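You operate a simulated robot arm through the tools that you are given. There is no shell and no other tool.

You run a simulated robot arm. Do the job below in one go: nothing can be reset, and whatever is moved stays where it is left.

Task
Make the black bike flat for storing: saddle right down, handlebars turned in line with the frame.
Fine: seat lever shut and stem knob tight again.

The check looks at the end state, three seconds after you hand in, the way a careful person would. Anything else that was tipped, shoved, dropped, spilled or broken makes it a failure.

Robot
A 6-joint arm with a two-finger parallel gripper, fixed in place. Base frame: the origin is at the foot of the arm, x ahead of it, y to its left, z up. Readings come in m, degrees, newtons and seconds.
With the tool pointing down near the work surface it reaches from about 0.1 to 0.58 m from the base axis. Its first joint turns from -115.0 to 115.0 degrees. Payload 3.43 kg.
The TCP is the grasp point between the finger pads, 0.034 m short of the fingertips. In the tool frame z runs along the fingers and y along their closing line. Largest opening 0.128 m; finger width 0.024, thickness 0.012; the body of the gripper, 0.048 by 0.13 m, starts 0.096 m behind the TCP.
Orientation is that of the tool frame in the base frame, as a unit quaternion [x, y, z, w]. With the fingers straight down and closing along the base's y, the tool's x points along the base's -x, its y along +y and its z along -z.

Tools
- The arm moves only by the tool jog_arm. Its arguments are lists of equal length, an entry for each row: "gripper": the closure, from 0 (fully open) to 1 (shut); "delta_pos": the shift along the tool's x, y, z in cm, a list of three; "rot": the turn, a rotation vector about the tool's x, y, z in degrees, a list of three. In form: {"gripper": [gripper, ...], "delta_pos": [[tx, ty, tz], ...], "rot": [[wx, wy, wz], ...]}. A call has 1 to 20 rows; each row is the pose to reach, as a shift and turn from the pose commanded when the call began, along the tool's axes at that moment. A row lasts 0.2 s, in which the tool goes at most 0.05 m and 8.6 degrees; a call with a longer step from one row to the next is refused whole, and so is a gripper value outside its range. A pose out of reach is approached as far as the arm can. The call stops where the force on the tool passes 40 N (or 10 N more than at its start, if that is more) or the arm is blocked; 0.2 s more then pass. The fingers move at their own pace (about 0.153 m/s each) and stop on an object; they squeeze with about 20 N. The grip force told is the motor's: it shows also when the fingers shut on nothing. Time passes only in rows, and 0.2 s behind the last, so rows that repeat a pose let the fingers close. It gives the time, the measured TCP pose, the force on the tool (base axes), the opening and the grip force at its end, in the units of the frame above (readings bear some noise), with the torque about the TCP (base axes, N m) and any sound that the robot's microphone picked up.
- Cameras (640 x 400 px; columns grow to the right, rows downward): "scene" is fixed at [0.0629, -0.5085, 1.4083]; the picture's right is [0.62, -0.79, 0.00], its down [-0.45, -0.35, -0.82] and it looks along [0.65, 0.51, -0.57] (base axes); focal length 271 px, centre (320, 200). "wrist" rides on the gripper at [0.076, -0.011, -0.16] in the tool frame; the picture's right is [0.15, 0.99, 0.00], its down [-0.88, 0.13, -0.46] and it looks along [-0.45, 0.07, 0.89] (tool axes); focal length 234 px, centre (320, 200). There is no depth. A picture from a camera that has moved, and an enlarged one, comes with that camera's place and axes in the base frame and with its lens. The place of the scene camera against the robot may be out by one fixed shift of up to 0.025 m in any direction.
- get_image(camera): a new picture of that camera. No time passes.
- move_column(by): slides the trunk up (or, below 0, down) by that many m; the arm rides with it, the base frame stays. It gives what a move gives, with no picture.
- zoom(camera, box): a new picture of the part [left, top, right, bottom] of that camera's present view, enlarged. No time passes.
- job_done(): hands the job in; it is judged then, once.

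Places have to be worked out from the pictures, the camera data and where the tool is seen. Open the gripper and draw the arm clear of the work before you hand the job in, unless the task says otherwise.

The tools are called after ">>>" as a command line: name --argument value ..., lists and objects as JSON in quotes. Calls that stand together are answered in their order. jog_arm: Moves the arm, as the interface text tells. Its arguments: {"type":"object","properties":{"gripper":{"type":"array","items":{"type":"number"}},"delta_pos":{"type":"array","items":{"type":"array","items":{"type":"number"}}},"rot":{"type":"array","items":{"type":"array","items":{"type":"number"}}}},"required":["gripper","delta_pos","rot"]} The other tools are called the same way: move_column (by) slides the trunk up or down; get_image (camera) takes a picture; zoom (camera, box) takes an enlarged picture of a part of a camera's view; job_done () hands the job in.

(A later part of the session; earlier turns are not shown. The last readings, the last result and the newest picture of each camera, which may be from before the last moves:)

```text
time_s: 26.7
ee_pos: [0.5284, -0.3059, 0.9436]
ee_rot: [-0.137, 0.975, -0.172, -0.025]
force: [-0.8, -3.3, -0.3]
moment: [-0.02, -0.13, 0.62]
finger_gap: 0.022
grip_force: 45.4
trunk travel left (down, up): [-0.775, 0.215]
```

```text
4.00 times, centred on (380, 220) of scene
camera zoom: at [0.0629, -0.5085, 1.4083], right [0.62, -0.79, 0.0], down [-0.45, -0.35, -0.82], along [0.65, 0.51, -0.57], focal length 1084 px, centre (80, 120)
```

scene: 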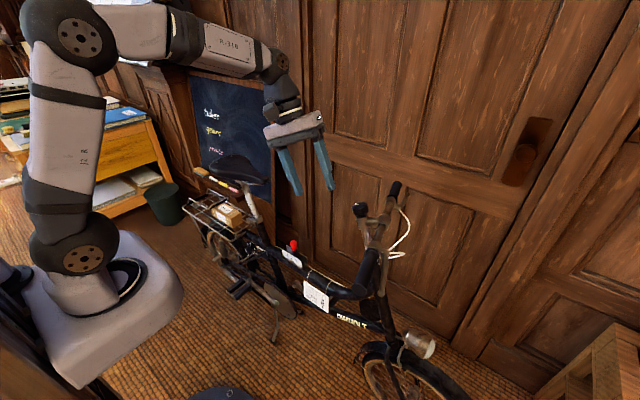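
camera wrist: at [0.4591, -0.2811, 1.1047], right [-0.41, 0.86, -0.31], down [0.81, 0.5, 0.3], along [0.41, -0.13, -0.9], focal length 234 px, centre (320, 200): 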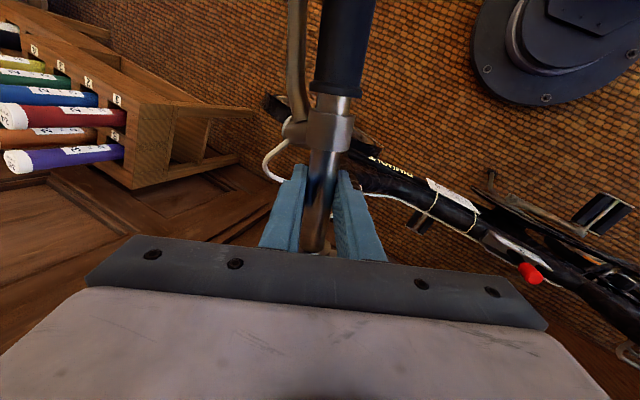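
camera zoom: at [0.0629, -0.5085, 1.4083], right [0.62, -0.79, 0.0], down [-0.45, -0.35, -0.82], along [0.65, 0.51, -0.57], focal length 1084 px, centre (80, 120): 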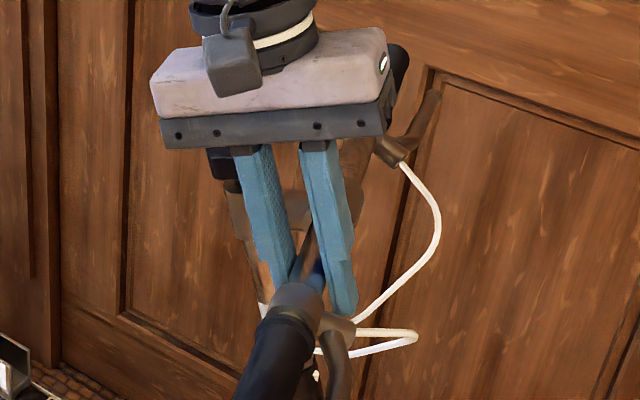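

The bar is gripped (2.2 cm). I'll swing it clockwise about the stem axis, which lies at (-7.2, +6.1) cm in the tool frame; first 32°, checking the forces.

>>> jog_arm --gripper '[1, 1, 1, 1, 1, 1]' --delta_pos '[[0.405, 0.515, 0], [0.779, 1.061, 0], [1.402, 2.22, 0], [1.858, 3.456, 0], [2.138, 4.742, 0], [2.138, 4.742, 0]]' --rot '[[0, 0, 4], [0, 0, 8], [0, 0, 16], [0, 0, 24], [0, 0, 32], [0, 0, 32]]'

>>> get_image --camera "scene"

>>> get_image --camera "wrist"

```text
time_s: 28.1
ee_pos: [0.4971, -0.2671, 0.9295]
ee_rot: [0.14, 0.975, -0.17, 0.024]
force: [-4.8, -9.7, 0.9]
moment: [-0.24, -0.63, -0.3]
finger_gap: 0.0215
grip_force: 44.9
trunk travel left (down, up): [-0.775, 0.215]
```

```text
taken
```

scene: 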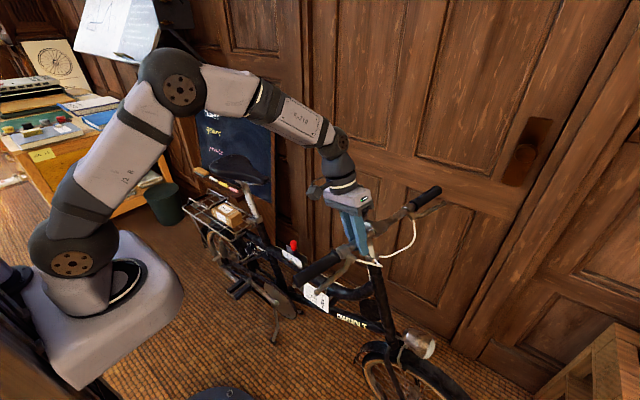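

```text
taken
camera wrist: at [0.4212, -0.2044, 1.0765], right [0.14, 0.93, -0.34], down [0.88, 0.04, 0.47], along [0.45, -0.36, -0.82], focal length 234 px, centre (320, 200)
```

wrist: 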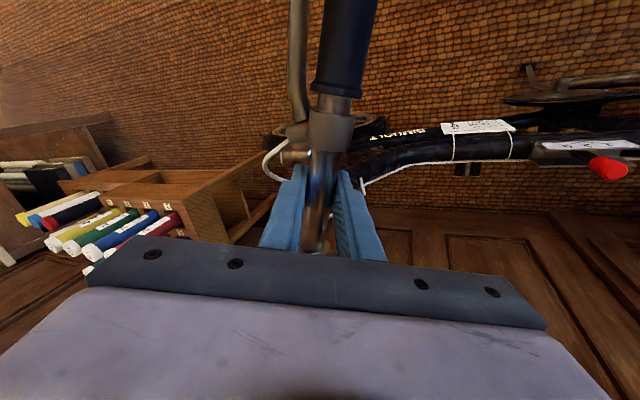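

The bars follow smoothly with about 11 N of friction, and the front wheel stays put. I'll continue the remaining 74° to bring the bar in line with the frame.

>>> jog_arm --gripper '[1, 1, 1, 1, 1, 1, 1, 1, 1, 1, 1]' --delta_pos '[[0.779, 1.061, 0], [1.402, 2.22, 0], [1.858, 3.456, 0], [2.138, 4.742, 0], [2.236, 6.055, 0], [2.151, 7.368, 0], [1.883, 8.658, 0], [1.439, 9.897, 0], [0.827, 11.063, 0], [0.648, 11.34, 0], [0.648, 11.34, 0]]' --rot '[[0, 0, 8], [0, 0, 16], [0, 0, 24], [0, 0, 32], [0, 0, 40], [0, 0, 48], [0, 0, 56], [0, 0, 64], [0, 0, 72], [0, 0, 74], [0, 0, 74]]'

>>> get_image --camera "scene"

>>> get_image --camera "wrist"

```text
time_s: 30.5
ee_pos: [0.5249, -0.1689, 0.8932]
ee_rot: [0.696, 0.697, -0.122, 0.126]
force: [18.9, -30.9, 9.9]
moment: [0.0, -0.19, -0.22]
finger_gap: 0.0217
grip_force: 45.2
trunk travel left (down, up): [-0.775, 0.215]
```

```text
taken
```

scene: 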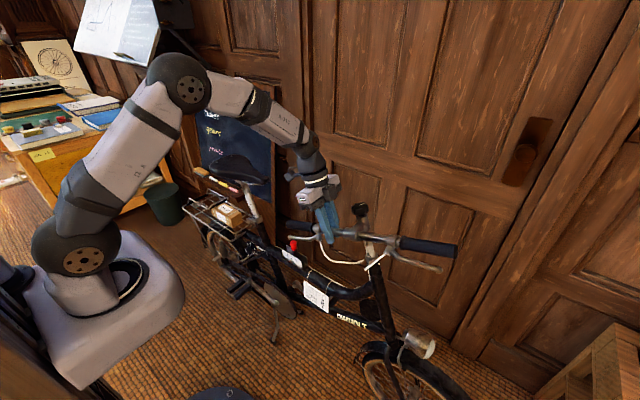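

```text
taken
camera wrist: at [0.5127, -0.0436, 1.0173], right [0.99, 0.14, -0.05], down [0.13, -0.67, 0.73], along [0.07, -0.73, -0.68], focal length 234 px, centre (320, 200)
```

wrist: 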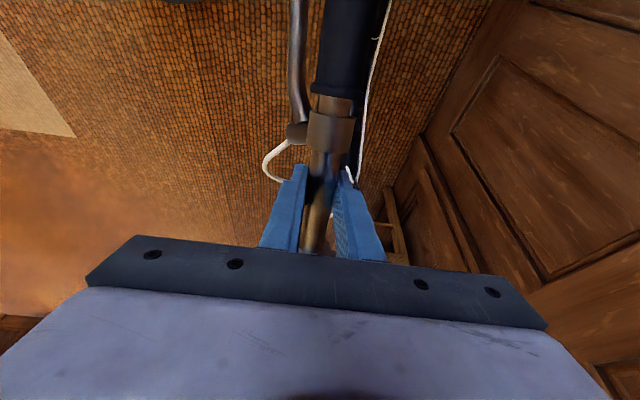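

The bar now lies in line with the frame. I'll relax the built-up side force by a few millimetres before releasing, then check the angle.

>>> jog_arm --gripper '[1, 1, 1, 1]' --delta_pos '[[-0.3, 0.15, 0], [-0.6, 0.3, 0], [-0.6, 0.3, 0], [-0.6, 0.3, 0]]' --rot '[[0, 0, 0], [0, 0, 0], [0, 0, 0], [0, 0, 0]]'

>>> zoom --camera "scene" --box '[280, 190, 480, 315]'

```text
time_s: 31.5
ee_pos: [0.525, -0.1686, 0.8936]
ee_rot: [0.696, 0.697, -0.124, 0.121]
force: [10.1, -12.9, 1.8]
moment: [-1.29, -0.05, -0.21]
finger_gap: 0.0216
grip_force: 45.3
trunk travel left (down, up): [-0.775, 0.215]
```

```text
3.20 times, centred on (380, 252) of scene
camera zoom: at [0.0629, -0.5085, 1.4083], right [0.62, -0.79, 0.0], down [-0.45, -0.35, -0.82], along [0.65, 0.51, -0.57], focal length 867 px, centre (128, 32)
```

zoom: 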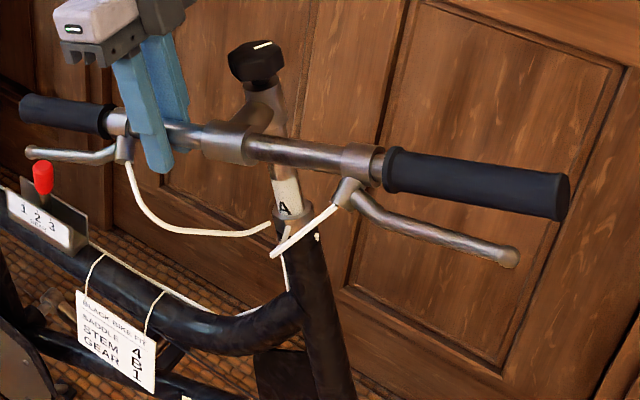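

The bar looks parallel to the frame from here. I'll release it, retreat upward along the stem axis, and look from above.

>>> jog_arm --gripper '[0.7, 0.5, 0.5, 0.5, 0.5, 0.5, 0.5]' --delta_pos '[[0, 0, 0], [0, 0, 0], [0, 0, -4], [0, 0, -8], [0, 0, -12], [0, 0, -15], [0, 0, -15]]' --rot '[[0, 0, 0], [0, 0, 0], [0, 0, 0], [0, 0, 0], [0, 0, 0], [0, 0, 0], [0, 0, 0]]'

>>> get_image --camera "wrist"

>>> zoom --camera "scene" --box '[280, 170, 480, 295]'

```text
time_s: 33.1
ee_pos: [0.5241, -0.1192, 1.0341]
ee_rot: [0.697, 0.696, -0.123, 0.121]
force: [-1.3, -0.2, 0.0]
moment: [0.02, 0.03, -0.02]
finger_gap: 0.064
grip_force: 0.1
trunk travel left (down, up): [-0.775, 0.215]
```

```text
taken
camera wrist: at [0.5138, 0.0063, 1.1588], right [0.99, 0.14, -0.05], down [0.13, -0.67, 0.73], along [0.06, -0.73, -0.68], focal length 234 px, centre (320, 200)
```

wrist: 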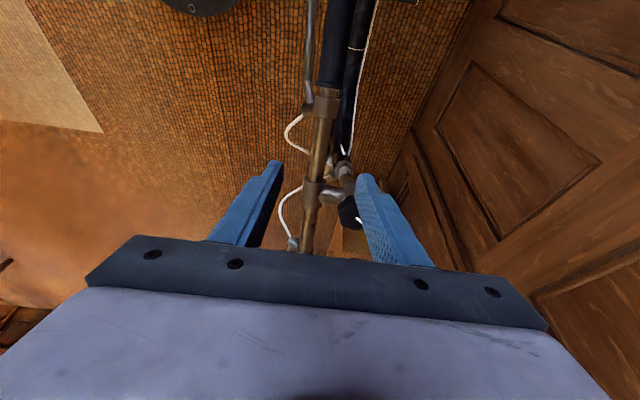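

```text
3.20 times, centred on (380, 232) of scene
camera zoom: at [0.0629, -0.5085, 1.4083], right [0.62, -0.79, 0.0], down [-0.45, -0.35, -0.82], along [0.65, 0.51, -0.57], focal length 867 px, centre (128, 96)
```

zoom: 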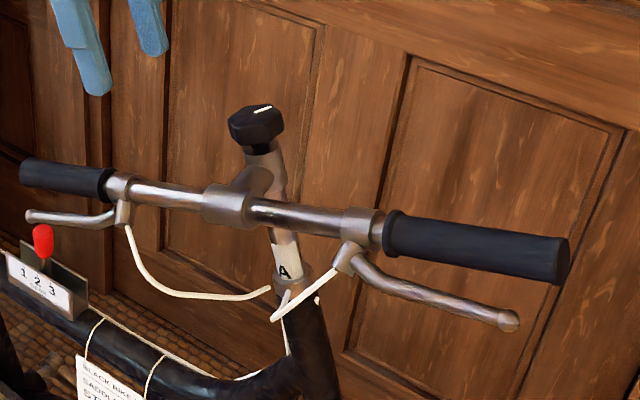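

Within about 1° of the frame line. Now to retighten the knob: I'll unwind the wrist by 150° and come above the knob (7 cm) to see its present mark angle.

>>> jog_arm --gripper '[0.4, 0.35, 0.35, 0.35, 0.35, 0.35, 0.35, 0.35, 0.35, 0.35, 0.35, 0.35, 0.35, 0.35, 0.35, 0.35, 0.35, 0.35, 0.35, 0.35]' --delta_pos '[[0, 0, 0], [0, 0, 0], [0, 0, 0], [0, 0, 0], [0, 0, 0], [0, 0, 0], [0, 0, 0], [0, 0, 0], [0, 0, 0], [0, 0, 0], [-1, 0.5, 0], [-2, 1.5, 0], [-3, 2.5, 0.5], [-4, 3.5, 1], [-5, 4.5, 2], [-6, 5, 2.5], [-6.65, 5.7, 3], [-6.65, 5.7, 3.2], [-6.65, 5.7, 3.2], [-6.65, 5.7, 3.2]]' --rot '[[0, 0, -8], [0, 0, -16], [0, 0, -24], [0, 0, -32], [0, 0, -40], [0, 0, -48], [0, 0, -56], [0, 0, -64], [0, 0, -72], [0, 0, -80], [0, 0, -88], [0, 0, -96], [0, 0, -104], [0, 0, -112], [0, 0, -120], [0, 0, -128], [0, 0, -136], [0, 0, -144], [0, 0, -150], [0, 0, -150]]'

>>> zoom --camera "wrist" --box '[240, 110, 400, 210]'

>>> get_image --camera "scene"

```text
time_s: 37.3
ee_pos: [0.5792, -0.19, 1.0274]
ee_rot: [-0.492, 0.853, -0.149, -0.087]
force: [-0.6, 0.6, -0.1]
moment: [-0.01, -0.01, 0.0]
finger_gap: 0.0834
grip_force: 0.1
trunk travel left (down, up): [-0.775, 0.215]
```

```text
4.00 times, centred on (320, 160) of wrist
camera zoom: at [0.5517, -0.2042, 1.2026], right [-0.93, 0.35, -0.12], down [0.33, 0.93, 0.15], along [0.17, 0.1, -0.98], focal length 937 px, centre (320, 360)
```

zoom: 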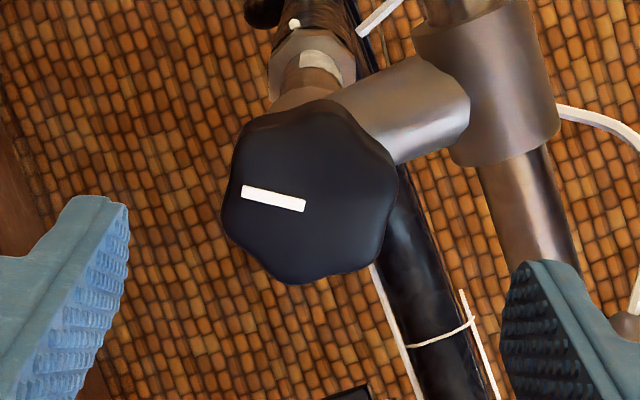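

```text
taken
```

scene: 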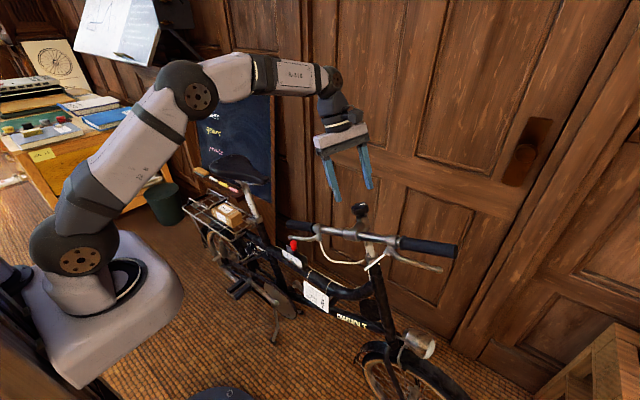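

The knob is about 6.5° past the finger alignment and roughly 5 mm off-axis. I'll correct both, descend 6.1 cm, and close on it.

>>> jog_arm --gripper '[0.35, 0.35, 0.35, 0.35, 0.6, 0.8, 0.8, 0.8]' --delta_pos '[[0.5, -0.4, 0], [0.5, -0.4, 2.5], [0.5, -0.4, 5], [0.5, -0.4, 6.1], [0.5, -0.4, 6.1], [0.5, -0.4, 6.1], [0.5, -0.4, 6.1], [0.5, -0.4, 6.1]]' --rot '[[0, 0, 6.5], [0, 0, 6.5], [0, 0, 6.5], [0, 0, 6.5], [0, 0, 6.5], [0, 0, 6.5], [0, 0, 6.5], [0, 0, 6.5]]'

>>> zoom --camera "wrist" --box '[240, 110, 400, 210]'

>>> zoom --camera "scene" --box '[280, 170, 480, 295]'

```text
time_s: 39.1
ee_pos: [0.581, -0.2171, 0.9708]
ee_rot: [-0.442, 0.88, -0.154, -0.079]
force: [-6.3, 1.7, -6.7]
moment: [-0.34, -0.33, 0.11]
finger_gap: 0.0433
grip_force: 45.0
trunk travel left (down, up): [-0.775, 0.215]
```

```text
4.00 times, centred on (320, 160) of wrist
camera zoom: at [0.5455, -0.2267, 1.1439], right [-0.88, 0.45, -0.16], down [0.42, 0.89, 0.16], along [0.21, 0.07, -0.97], focal length 937 px, centre (320, 360)
```

zoom: 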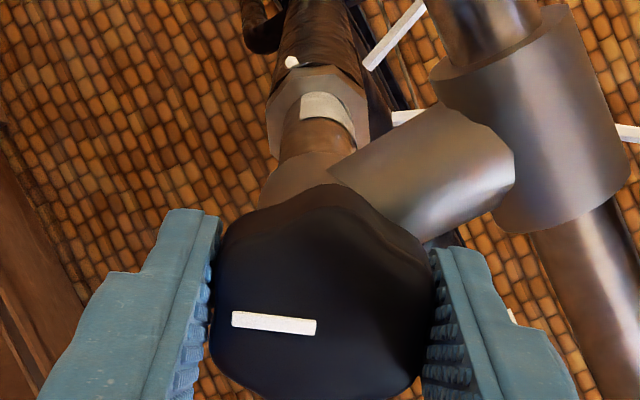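

```text
3.20 times, centred on (380, 232) of scene
camera zoom: at [0.0629, -0.5085, 1.4083], right [0.62, -0.79, 0.0], down [-0.45, -0.35, -0.82], along [0.65, 0.51, -0.57], focal length 867 px, centre (128, 96)
```

zoom: 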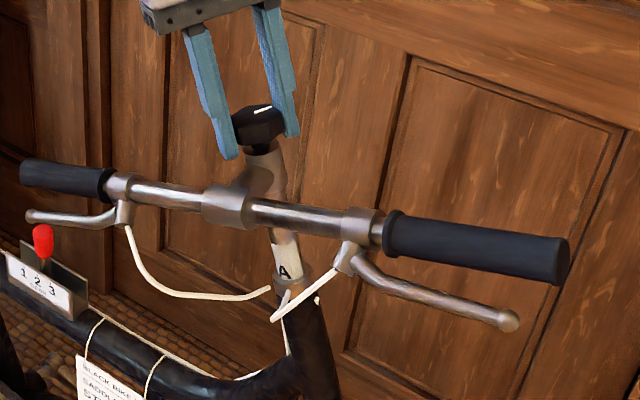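

Held cleanly with the stem axis well centred. I'll turn clockwise (positive tool z) 135° in 7.5° steps, then check.

>>> jog_arm --gripper '[0.8, 0.8, 0.8, 0.8, 0.8, 0.8, 0.8, 0.8, 0.8, 0.8, 0.8, 0.8, 0.8, 0.8, 0.8, 0.8, 0.8, 0.8, 0.8]' --delta_pos '[[0, 0, 0], [0, 0, 0], [0, 0, 0], [0, 0, 0], [0, 0, 0], [0, 0, 0], [0, 0, 0], [0, 0, 0], [0, 0, 0], [0, 0, 0], [0, 0, 0], [0, 0, 0], [0, 0, 0], [0, 0, 0], [0, 0, 0], [0, 0, 0], [0, 0, 0], [0, 0, 0], [0, 0, 0]]' --rot '[[0, 0, 7.5], [0, 0, 15], [0, 0, 22.5], [0, 0, 30], [0, 0, 37.5], [0, 0, 45], [0, 0, 52.5], [0, 0, 60], [0, 0, 67.5], [0, 0, 75], [0, 0, 82.5], [0, 0, 90], [0, 0, 97.5], [0, 0, 105], [0, 0, 112.5], [0, 0, 120], [0, 0, 127.5], [0, 0, 135], [0, 0, 135]]'

>>> zoom --camera "wrist" --box '[240, 110, 400, 210]'

>>> zoom --camera "scene" --box '[280, 170, 480, 295]'

```text
time_s: 43.1
ee_pos: [0.581, -0.2165, 0.9729]
ee_rot: [0.644, 0.745, -0.133, 0.112]
force: [-9.8, 4.5, -14.6]
moment: [0.78, 0.1, -0.06]
finger_gap: 0.0437
grip_force: 45.1
trunk travel left (down, up): [-0.775, 0.215]
```

```text
4.00 times, centred on (320, 160) of wrist
camera zoom: at [0.5594, -0.095, 1.097], right [0.96, 0.27, -0.1], down [0.26, -0.65, 0.72], along [0.13, -0.71, -0.69], focal length 937 px, centre (320, 360)
```

zoom: 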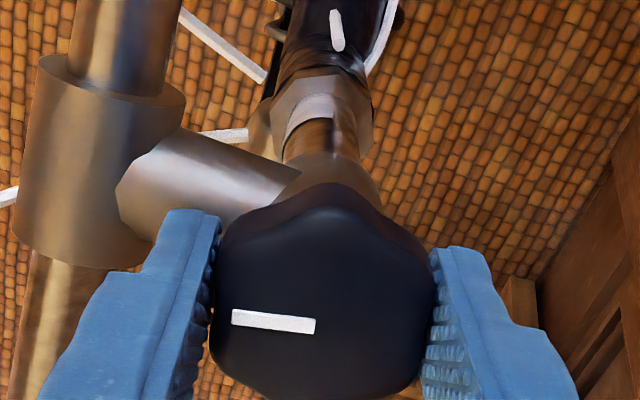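

```text
3.20 times, centred on (380, 232) of scene
camera zoom: at [0.0629, -0.5085, 1.4083], right [0.62, -0.79, 0.0], down [-0.45, -0.35, -0.82], along [0.65, 0.51, -0.57], focal length 867 px, centre (128, 96)
```

zoom: 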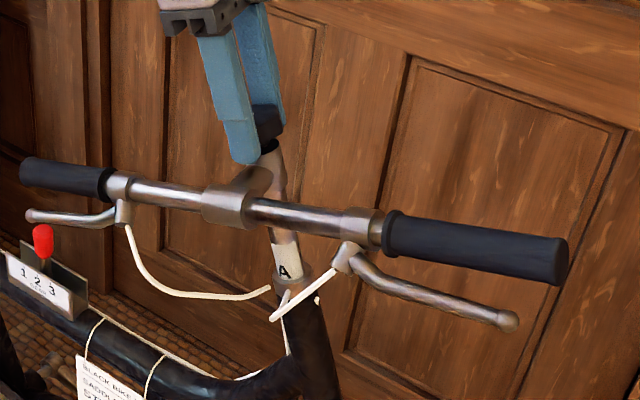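

The bar stayed put. I'll turn on in small steps to reach the tight stop.

>>> jog_arm --gripper '[0.8, 0.8, 0.8, 0.8, 0.8]' --delta_pos '[[0, 0, 0], [0, 0, 0], [0, 0, 0], [0, 0, 0], [0, 0, 0]]' --rot '[[0, 0, 2.5], [0, 0, 5], [0, 0, 7.5], [0, 0, 10], [0, 0, 10]]'

>>> zoom --camera "wrist" --box '[240, 110, 400, 210]'

>>> zoom --camera "scene" --box '[280, 170, 480, 295]'

```text
time_s: 44.3
ee_pos: [0.5805, -0.2164, 0.9718]
ee_rot: [0.707, 0.686, -0.123, 0.121]
force: [-10.6, 2.5, -18.5]
moment: [0.42, -0.35, 0.48]
finger_gap: 0.0436
grip_force: 44.7
trunk travel left (down, up): [-0.775, 0.215]
```

```text
4.00 times, centred on (320, 160) of wrist
camera zoom: at [0.5724, -0.0924, 1.0961], right [0.99, 0.11, -0.05], down [0.11, -0.68, 0.73], along [0.05, -0.73, -0.68], focal length 937 px, centre (320, 360)
```

zoom: 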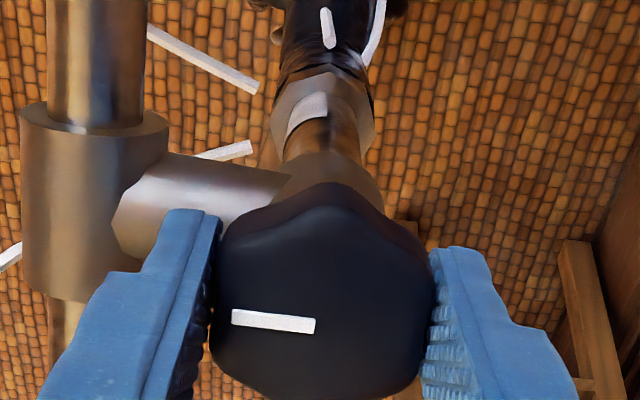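

```text
3.20 times, centred on (380, 232) of scene
camera zoom: at [0.0629, -0.5085, 1.4083], right [0.62, -0.79, 0.0], down [-0.45, -0.35, -0.82], along [0.65, 0.51, -0.57], focal length 867 px, centre (128, 96)
```

zoom: 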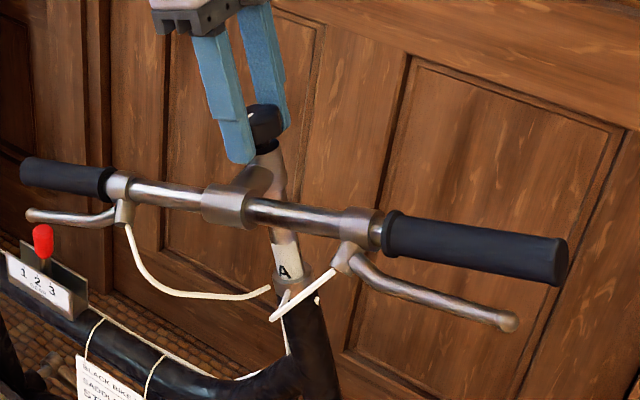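

Resistance of about 0.3 N m clockwise now, and the mark is back at its original angle relative to the stem. I'll nudge 6° more to confirm it's at the stop.

>>> jog_arm --gripper '[0.8, 0.8, 0.8, 0.8]' --delta_pos '[[0, 0, 0], [0, 0, 0], [0, 0, 0], [0, 0, 0]]' --rot '[[0, 0, 2], [0, 0, 4], [0, 0, 6], [0, 0, 6]]'

>>> zoom --camera "wrist" --box '[240, 110, 400, 210]'

>>> zoom --camera "scene" --box '[280, 170, 480, 295]'

```text
time_s: 45.3
ee_pos: [0.5796, -0.219, 0.9727]
ee_rot: [0.742, 0.648, -0.115, 0.128]
force: [-12.1, -3.9, -14.2]
moment: [-0.39, -0.07, 0.28]
finger_gap: 0.0433
grip_force: 44.8
trunk travel left (down, up): [-0.775, 0.215]
```

```text
4.00 times, centred on (320, 160) of wrist
camera zoom: at [0.5799, -0.0937, 1.0966], right [1.0, 0.01, -0.01], down [0.01, -0.68, 0.73], along [0.0, -0.73, -0.68], focal length 937 px, centre (320, 360)
```

zoom: 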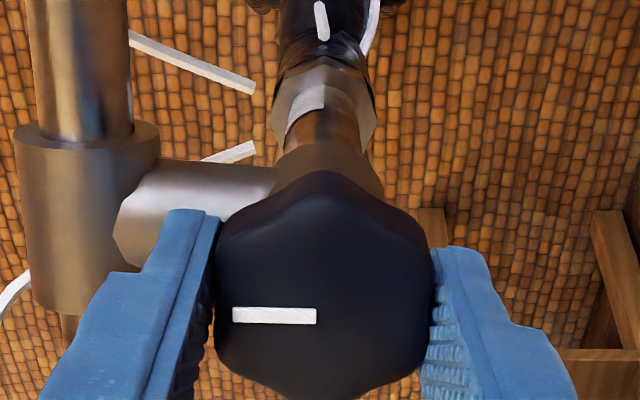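

```text
3.20 times, centred on (380, 232) of scene
camera zoom: at [0.0629, -0.5085, 1.4083], right [0.62, -0.79, 0.0], down [-0.45, -0.35, -0.82], along [0.65, 0.51, -0.57], focal length 867 px, centre (128, 96)
```

zoom: 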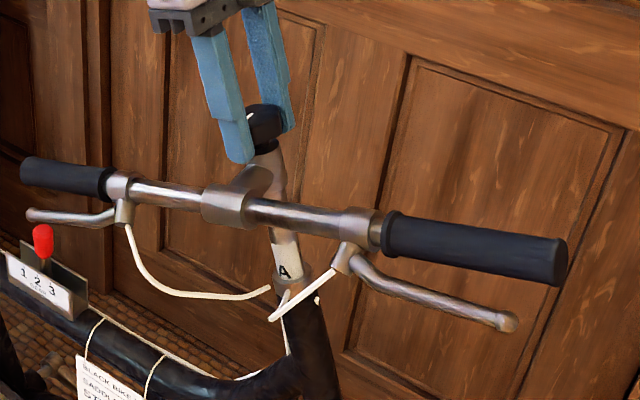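

The fingers slipped on the knob while the bar stayed still, so the knob is tight. I'll release and retreat upward, then verify.

>>> jog_arm --gripper '[0.5, 0.35, 0.35, 0.35, 0.35, 0.35, 0.35]' --delta_pos '[[0, 0, 0], [0, 0, 0], [0, 0, -3], [0, 0, -6], [0, 0, -9], [0, 0, -12], [0, 0, -12]]' --rot '[[0, 0, 0], [0, 0, 0], [0, 0, 0], [0, 0, 0], [0, 0, 0], [0, 0, 0], [0, 0, 0]]'

>>> get_image --camera "wrist"

>>> zoom --camera "scene" --box '[280, 170, 480, 295]'

```text
time_s: 46.9
ee_pos: [0.5826, -0.1755, 1.086]
ee_rot: [0.742, 0.648, -0.115, 0.129]
force: [-0.9, 0.2, 0.8]
moment: [0.01, -0.02, 0.03]
finger_gap: 0.0833
grip_force: 0.0
trunk travel left (down, up): [-0.775, 0.215]
```

```text
taken
camera wrist: at [0.582, -0.0483, 1.2103], right [1.0, 0.01, -0.01], down [0.01, -0.68, 0.73], along [0.0, -0.73, -0.68], focal length 234 px, centre (320, 200)
```

wrist: 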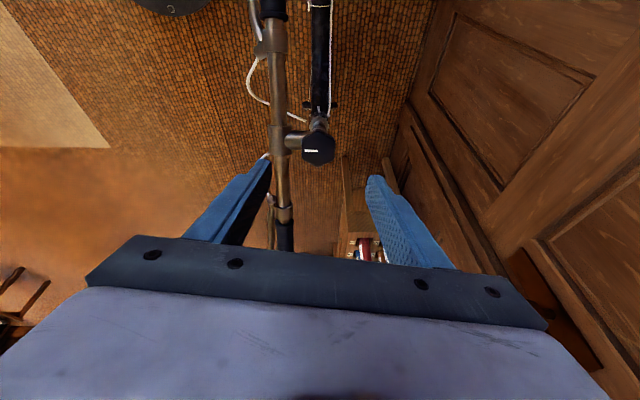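

```text
3.20 times, centred on (380, 232) of scene
camera zoom: at [0.0629, -0.5085, 1.4083], right [0.62, -0.79, 0.0], down [-0.45, -0.35, -0.82], along [0.65, 0.51, -0.57], focal length 867 px, centre (128, 96)
```

zoom: 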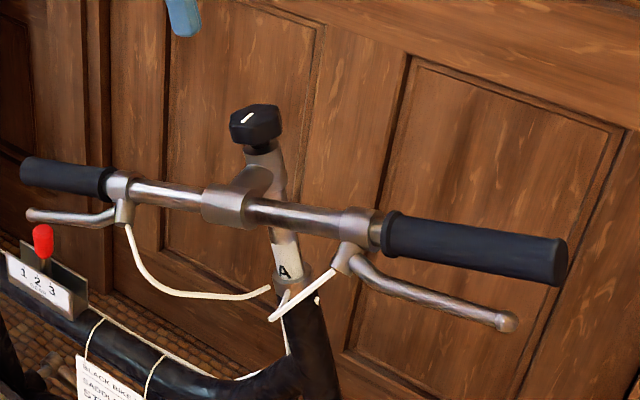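

Bars are in line and the knob is tight with its mark back at the original spot. Next is the seat lever: I put its pivot barrel at (0.554, 0.275, 0.681) and tip at (0.537, 0.202, 0.707), with the clamp centre at (0.579, 0.248, 0.69). I'll retract the arm toward the robot before lowering the trunk.

>>> jog_arm --gripper '[0.35, 0.35, 0.35, 0.35, 0.35, 0.35, 0.35, 0.35, 0.35, 0.35]' --delta_pos '[[0, -3, -2], [1, -7, -3], [3, -11, -4], [5.5, -15, -5], [8, -18.5, -6], [10.5, -22, -7], [13, -25.5, -7.5], [15.5, -28.5, -7.7], [17.6, -30.4, -7.7], [17.6, -30.4, -7.7]]' --rot '[[0, 0, 0], [0, 0, 0], [0, 3, 0], [0.5, 6, 0], [1, 9, 0], [1.5, 12, 0], [2, 16, 0], [2.4, 19.8, 0], [2.4, 19.8, 0], [2.4, 19.8, 0]]'

>>> get_image --camera "scene"

```text
time_s: 49.1
ee_pos: [0.302, 0.0499, 1.0839]
ee_rot: [0.753, 0.658, 0.001, 0.0]
force: [1.0, 0.4, -0.2]
moment: [0.02, 0.01, -0.02]
finger_gap: 0.0834
grip_force: 0.0
trunk travel left (down, up): [-0.775, 0.215]
```

```text
taken
```

scene: 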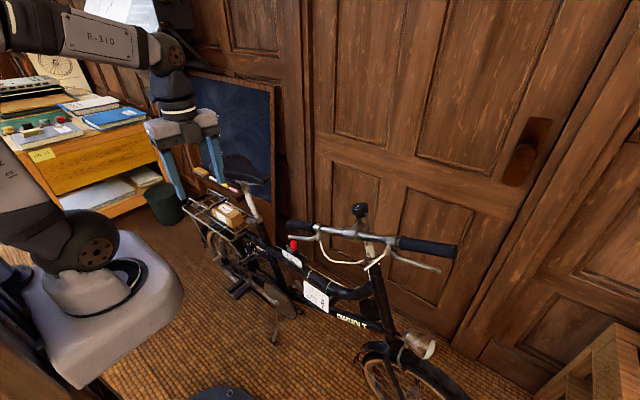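

Clear. I'll lower the trunk by 0.30 m; the space below the tool here (x≈0.3) is free of the bike.

>>> move_column --by -0.3

>>> get_image --camera "scene"

>>> get_image --camera "wrist"

```text
time_s: 52.1
ee_pos: [0.3017, 0.0497, 0.7845]
ee_rot: [0.752, 0.659, 0.001, 0.001]
force: [0.2, 1.4, 0.1]
moment: [-0.02, -0.01, 0.02]
finger_gap: 0.0835
grip_force: 0.1
trunk travel left (down, up): [-0.475, 0.515]
```

```text
taken
```

scene: 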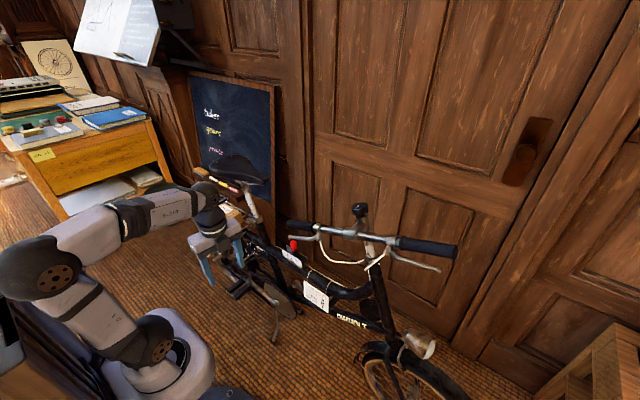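

```text
taken
camera wrist: at [0.3016, 0.1256, 0.9435], right [1.0, 0.01, 0.0], down [0.01, -0.89, 0.46], along [0.01, -0.46, -0.89], focal length 234 px, centre (320, 200)
```

wrist: 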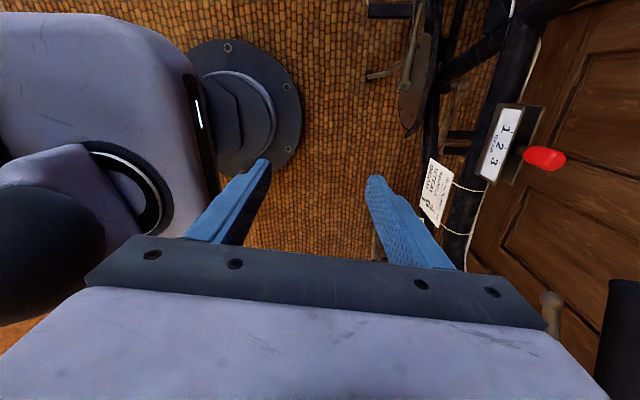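

I'll tilt the tool to point forward (+x) with the fingers closing vertically, moving toward a pre-grasp about 8 cm short of the lever tip.

>>> jog_arm --gripper '[0.35, 0.35, 0.35, 0.35, 0.35, 0.35, 0.35, 0.35, 0.35, 0.35, 0.35, 0.35]' --delta_pos '[[1.5, 1.5, 0], [3, 3, 0], [4.5, 4.5, 0], [6, 6, 0], [7.5, 7, 0], [9, 8, 1], [10.5, 9, 2], [12, 9.5, 3], [13.5, 10, 4], [15, 10, 5.5], [16.5, 10, 7], [17, 10, 7.5]]' --rot '[[-8, 0, 0], [-16, 0, 0], [-24, 0, 0], [-32, 0, 0], [-40, 0, 0], [-48, 0, 0], [-56, 0, 0], [-64, 0, 0], [-72, 0, 0], [-80, 0, 0], [-88, 0, 0], [-90, 0, 0]]'

>>> get_image --camera "scene"

>>> get_image --camera "wrist"

```text
time_s: 54.7
ee_pos: [0.4705, 0.12, 0.8729]
ee_rot: [0.574, 0.641, 0.314, 0.4]
force: [0.2, -0.4, -0.8]
moment: [0.01, -0.04, -0.03]
finger_gap: 0.0831
grip_force: 0.0
out of reach, approached as far as the arm can: row 1, 2, 3, 4, 5, 6, 7, 8, 9, 10, 11, 12
trunk travel left (down, up): [-0.475, 0.515]
```

```text
taken
```

scene: 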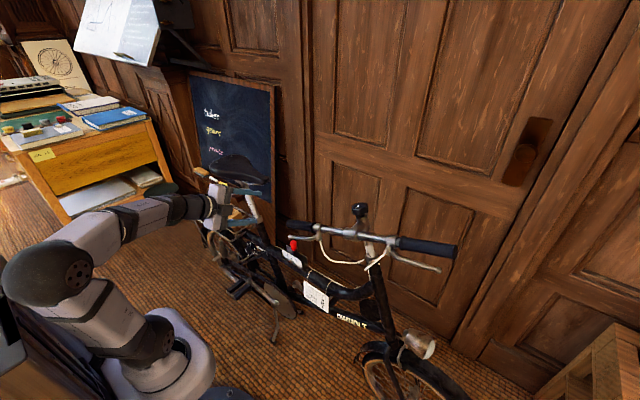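

```text
taken
camera wrist: at [0.3247, 0.2016, 0.9284], right [0.48, 0.29, 0.83], down [-0.32, -0.82, 0.47], along [0.82, -0.49, -0.3], focal length 234 px, centre (320, 200)
```

wrist: 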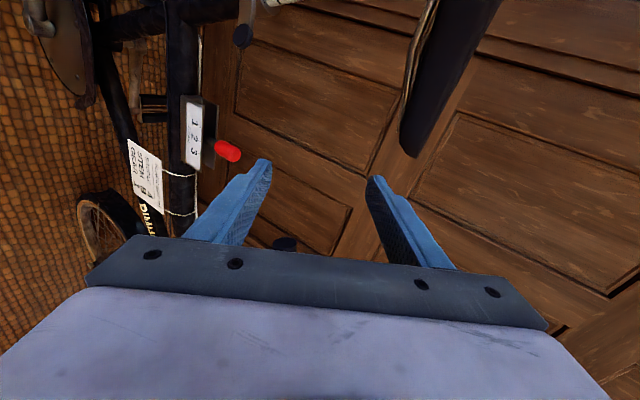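

The straight-ahead tilt runs into the wrist limits; the tool only got to 61° tilt, touching nothing. A 30° forward tilt with fingers straddling the lever tip from above on the robot side would clear the saddle, so I'll go to that orientation with the TCP backed off.

>>> jog_arm --gripper '[0.35, 0.35, 0.35, 0.35, 0.35, 0.35, 0.35]' --delta_pos '[[0.5, -0.7, -1.2], [1.2, -1.6, -2], [2, -2.5, -3], [2.8, -3.5, -4], [3.4, -4.7, -5.3], [3.4, -4.7, -5.3], [3.4, -4.7, -5.3]]' --rot '[[6, 0.6, 1.6], [12, 1.2, 3.2], [18, 1.8, 4.8], [24, 2.4, 6.4], [31, 3, 8], [31, 3, 8], [31, 3, 8]]'

>>> get_image --camera "scene"

>>> get_image --camera "wrist"

```text
time_s: 56.3
ee_pos: [0.4102, 0.1513, 0.8609]
ee_rot: [0.696, 0.67, 0.171, 0.193]
force: [0.4, 0.2, 0.2]
moment: [0.0, 0.01, -0.01]
finger_gap: 0.0832
grip_force: 0.1
trunk travel left (down, up): [-0.475, 0.515]
```

```text
taken
```

scene: 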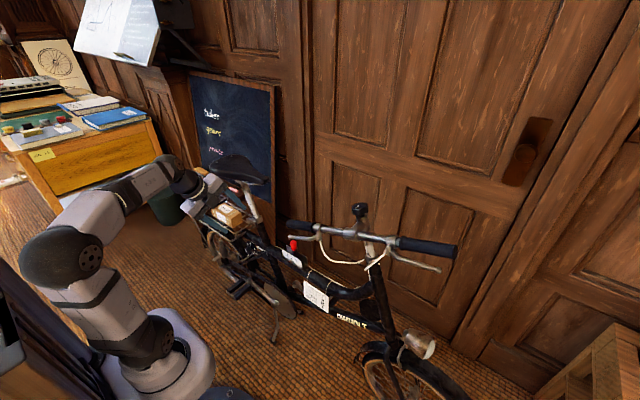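

```text
taken
camera wrist: at [0.3238, 0.2316, 0.9935], right [0.86, 0.12, 0.49], down [-0.15, -0.87, 0.48], along [0.48, -0.49, -0.73], focal length 234 px, centre (320, 200)
```

wrist: 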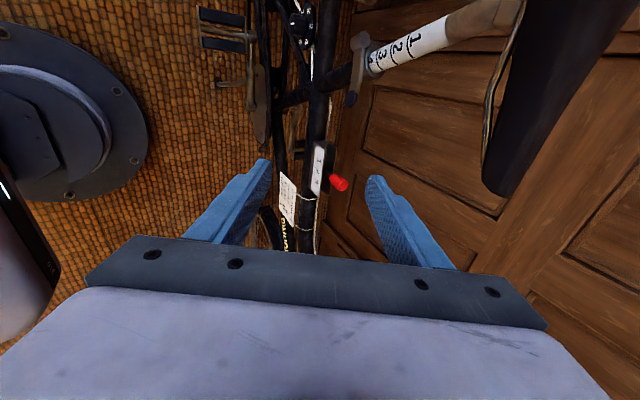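

Now the lever, clamp and scale are directly in view. I'll zoom in on the clamp.

>>> zoom --camera "wrist" --box '[320, 10, 420, 120]'

>>> zoom --camera "wrist" --box '[200, 0, 520, 200]'

```text
3.64 times, centred on (370, 65) of wrist
camera zoom: at [0.3238, 0.2316, 0.9935], right [0.86, 0.12, 0.49], down [-0.15, -0.87, 0.48], along [0.48, -0.49, -0.73], focal length 852 px, centre (138, 691)
```

zoom: 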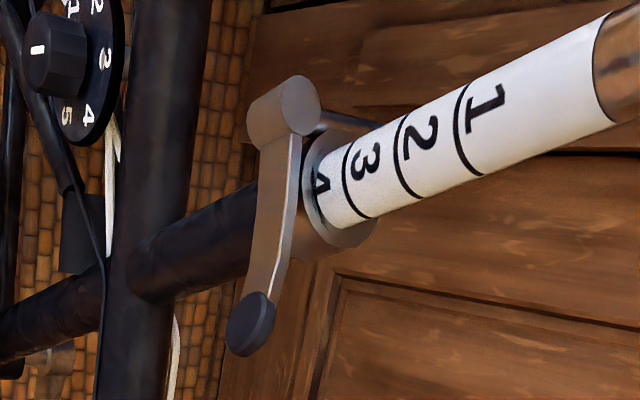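

```text
2.00 times, centred on (360, 100) of wrist
camera zoom: at [0.3238, 0.2316, 0.9935], right [0.86, 0.12, 0.49], down [-0.15, -0.87, 0.48], along [0.48, -0.49, -0.73], focal length 468 px, centre (240, 400)
```

zoom: 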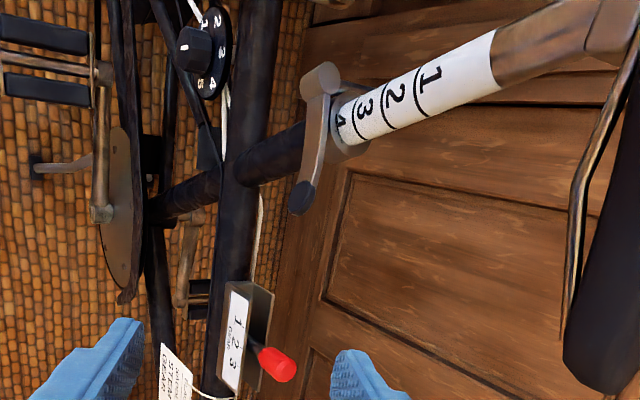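

The tip is confirmed at about (0.538, 0.201, 0.707). I'll move to 8 cm short of it along the tool axis, with the opening narrowed to about 5.5 cm.

>>> jog_arm --gripper '[0.4, 0.5, 0.55, 0.57, 0.57]' --delta_pos '[[1.5, 0.8, 3], [3, 1.6, 6], [4.5, 2.4, 9], [5.81, 3.24, 11.5], [5.81, 3.24, 11.5]]' --rot '[[0, 0, 0], [0, 0, 0], [0, 0, 0], [0, 0, 0], [0, 0, 0]]'

>>> get_image --camera "wrist"

>>> zoom --camera "scene" --box '[180, 140, 340, 240]'

```text
time_s: 57.5
ee_pos: [0.497, 0.2042, 0.7812]
ee_rot: [0.695, 0.67, 0.171, 0.194]
force: [0.2, 0.3, 0.7]
moment: [-0.02, 0.03, -0.01]
finger_gap: 0.055
grip_force: 0.1
trunk travel left (down, up): [-0.475, 0.515]
```

```text
taken
camera wrist: at [0.4119, 0.2863, 0.9112], right [0.86, 0.12, 0.49], down [-0.15, -0.87, 0.48], along [0.48, -0.49, -0.73], focal length 234 px, centre (320, 200)
```

wrist: 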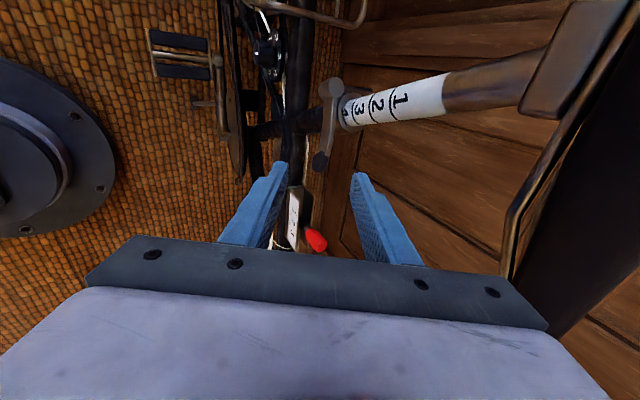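

```text
4.00 times, centred on (260, 190) of scene
camera zoom: at [0.0629, -0.5085, 1.4083], right [0.62, -0.79, 0.0], down [-0.45, -0.35, -0.82], along [0.65, 0.51, -0.57], focal length 1084 px, centre (560, 240)
```

zoom: 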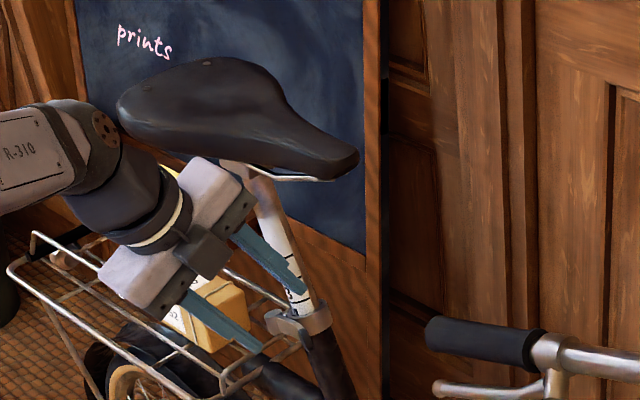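

The lever tip lies right on the tool axis, between the fingers. I'll descend 6.5 cm so the fingers straddle it.

>>> jog_arm --gripper '[0.57, 0.57, 0.57, 0.57, 0.57]' --delta_pos '[[0, 0, 2], [0, 0, 4], [0, 0, 5.5], [0, 0, 6.5], [0, 0, 6.5]]' --rot '[[0, 0, 0], [0, 0, 0], [0, 0, 0], [0, 0, 0], [0, 0, 0]]'

>>> get_image --camera "wrist"

>>> zoom --camera "wrist" --box '[260, 90, 400, 220]'

>>> zoom --camera "scene" --box '[200, 160, 320, 235]'

```text
time_s: 58.7
ee_pos: [0.5287, 0.2, 0.7251]
ee_rot: [0.695, 0.671, 0.173, 0.194]
force: [0.2, -1.1, 0.1]
moment: [0.0, -0.05, 0.02]
finger_gap: 0.0551
grip_force: 0.0
trunk travel left (down, up): [-0.475, 0.515]
```

```text
taken
camera wrist: at [0.4425, 0.2824, 0.8559], right [0.86, 0.12, 0.49], down [-0.15, -0.87, 0.48], along [0.48, -0.49, -0.73], focal length 234 px, centre (320, 200)
```

wrist: 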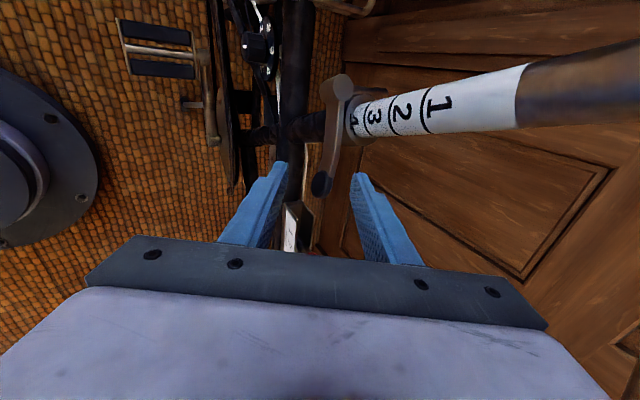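

```text
3.08 times, centred on (330, 155) of wrist
camera zoom: at [0.4425, 0.2824, 0.8559], right [0.86, 0.12, 0.49], down [-0.15, -0.87, 0.48], along [0.48, -0.49, -0.73], focal length 720 px, centre (289, 338)
```

zoom: 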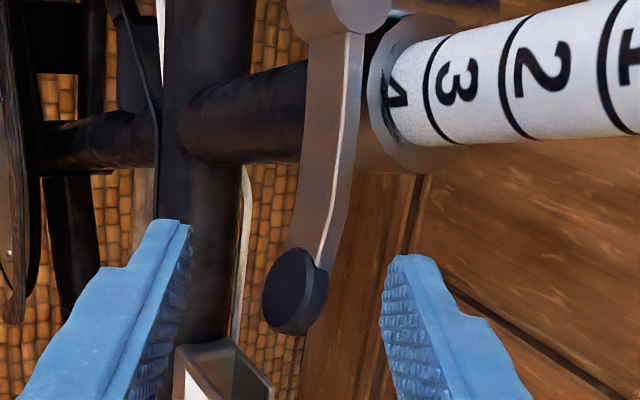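

```text
5.33 times, centred on (260, 198) of scene
camera zoom: at [0.0629, -0.5085, 1.4083], right [0.62, -0.79, 0.0], down [-0.45, -0.35, -0.82], along [0.65, 0.51, -0.57], focal length 1445 px, centre (640, 213)
```

zoom: 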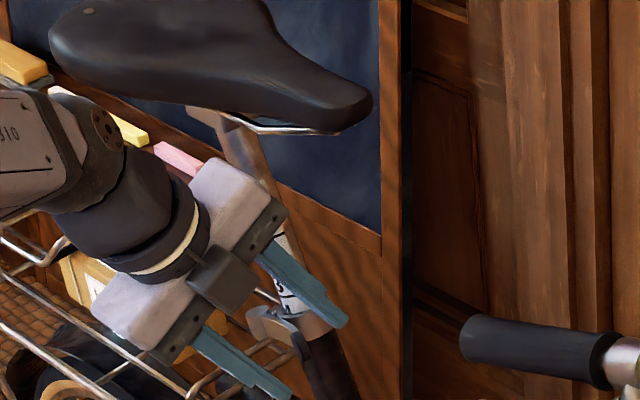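

The lever tip sits between the fingertips as intended. I'll pinch it.

>>> jog_arm --gripper '[0.7, 0.8, 0.9, 1, 1, 1]' --delta_pos '[[0, 0, 0], [0, 0, 0], [0, 0, 0], [0, 0, 0], [0, 0, 0], [0, 0, 0]]' --rot '[[0, 0, 0], [0, 0, 0], [0, 0, 0], [0, 0, 0], [0, 0, 0], [0, 0, 0]]'

>>> zoom --camera "wrist" --box '[260, 90, 400, 220]'

```text
time_s: 60.1
ee_pos: [0.5294, 0.2021, 0.7255]
ee_rot: [0.696, 0.67, 0.173, 0.193]
force: [8.2, -0.1, 5.8]
moment: [0.91, 0.01, -0.56]
finger_gap: 0.0149
grip_force: 45.3
trunk travel left (down, up): [-0.475, 0.515]
```

```text
3.08 times, centred on (330, 155) of wrist
camera zoom: at [0.4429, 0.2821, 0.8571], right [0.86, 0.12, 0.49], down [-0.15, -0.87, 0.48], along [0.48, -0.48, -0.73], focal length 720 px, centre (289, 338)
```

zoom: 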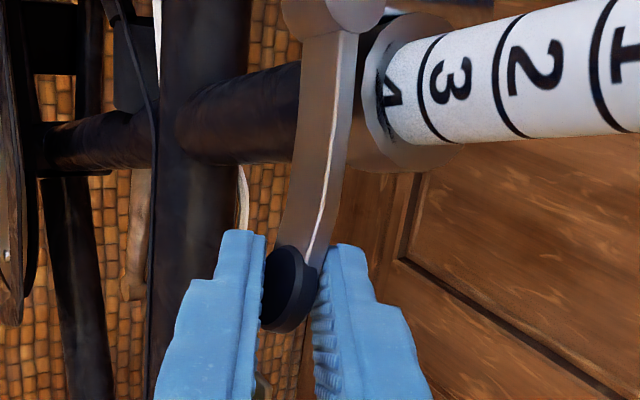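

The tip is pinched (1.5 cm). I'll swing it outward about the barrel axis by 16° in small steps, rotating the tool with it.

>>> jog_arm --gripper '[1, 1, 1, 1, 1]' --delta_pos '[[0.18, -0.54, -0.22], [0.39, -1.07, -0.44], [0.65, -1.6, -0.63], [0.93, -2.11, -0.81], [0.93, -2.11, -0.81]]' --rot '[[-1.3, -1.8, 3.3], [-2.6, -3.7, 6.6], [-3.9, -5.5, 9.9], [-5.2, -7.3, 13.2], [-5.2, -7.3, 13.2]]'

>>> get_image --camera "wrist"

>>> zoom --camera "wrist" --box '[260, 60, 420, 220]'

```text
time_s: 61.3
ee_pos: [0.5133, 0.2065, 0.7251]
ee_rot: [0.768, 0.567, 0.171, 0.242]
force: [5.7, 1.7, -21.6]
moment: [1.3, 0.05, 0.03]
finger_gap: 0.0141
grip_force: 45.5
out of reach, approached as far as the arm can: row 4, 5
trunk travel left (down, up): [-0.475, 0.515]
```

```text
taken
camera wrist: at [0.4419, 0.31, 0.8487], right [0.82, -0.1, 0.56], down [-0.41, -0.79, 0.46], along [0.4, -0.6, -0.69], focal length 234 px, centre (320, 200)
```

wrist: 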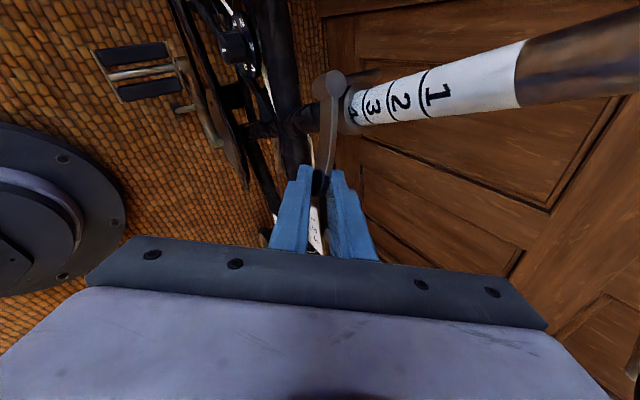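

```text
2.50 times, centred on (340, 140) of wrist
camera zoom: at [0.4419, 0.31, 0.8487], right [0.82, -0.1, 0.56], down [-0.41, -0.79, 0.46], along [0.4, -0.6, -0.69], focal length 585 px, centre (270, 350)
```

zoom: 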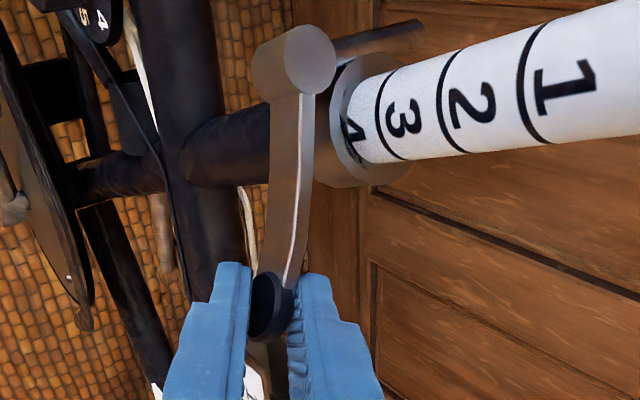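

The lever is opening (about 11° so far), but tilting further hits the wrist limit. I'll keep the tool's tilt, follow the arc by translation, and turn only about the tool's own axis.

>>> jog_arm --gripper '[1, 1, 1, 1]' --delta_pos '[[0.17, -1.03, -0.49], [0.48, -2.06, -0.92], [0.93, -3.06, -1.29], [0.93, -3.06, -1.29]]' --rot '[[0, 0, 7], [0, 0, 14], [0, 0, 21], [0, 0, 21]]'

>>> zoom --camera "wrist" --box '[240, 40, 440, 220]'

>>> zoom --camera "scene" --box '[180, 140, 340, 240]'

```text
time_s: 61.7
ee_pos: [0.5191, 0.2016, 0.7505]
ee_rot: [0.806, 0.519, 0.18, 0.22]
force: [-11.8, 3.2, 9.1]
moment: [0.06, 0.23, 0.05]
finger_gap: 0.0003
grip_force: 33.0
out of reach, approached as far as the arm can: row 1, 2
trunk travel left (down, up): [-0.475, 0.515]
stopped in row 2: the force on the tool passed its limit at 64 N (the readings are from after the stop); the commanded pose is now the measured one
```

```text
2.22 times, centred on (340, 130) of wrist
camera zoom: at [0.4584, 0.3011, 0.8822], right [0.81, -0.23, 0.54], down [-0.49, -0.78, 0.4], along [0.33, -0.59, -0.74], focal length 520 px, centre (276, 356)
```

zoom: 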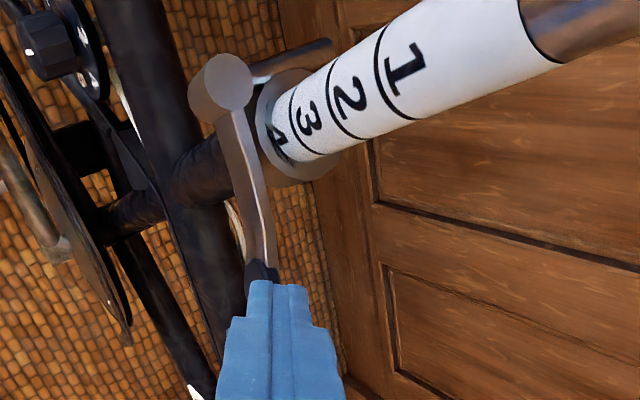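

```text
4.00 times, centred on (260, 190) of scene
camera zoom: at [0.0629, -0.5085, 1.4083], right [0.62, -0.79, 0.0], down [-0.45, -0.35, -0.82], along [0.65, 0.51, -0.57], focal length 1084 px, centre (560, 240)
```

zoom: 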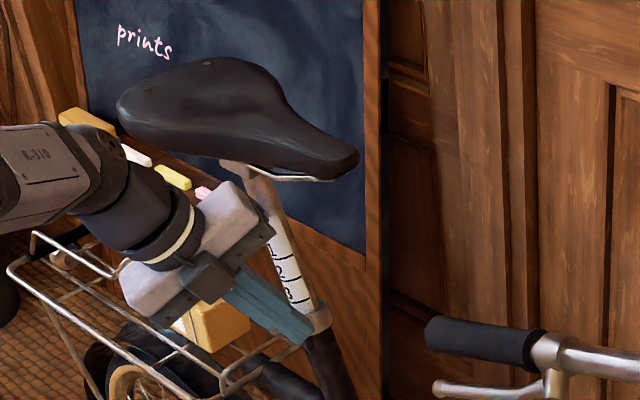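

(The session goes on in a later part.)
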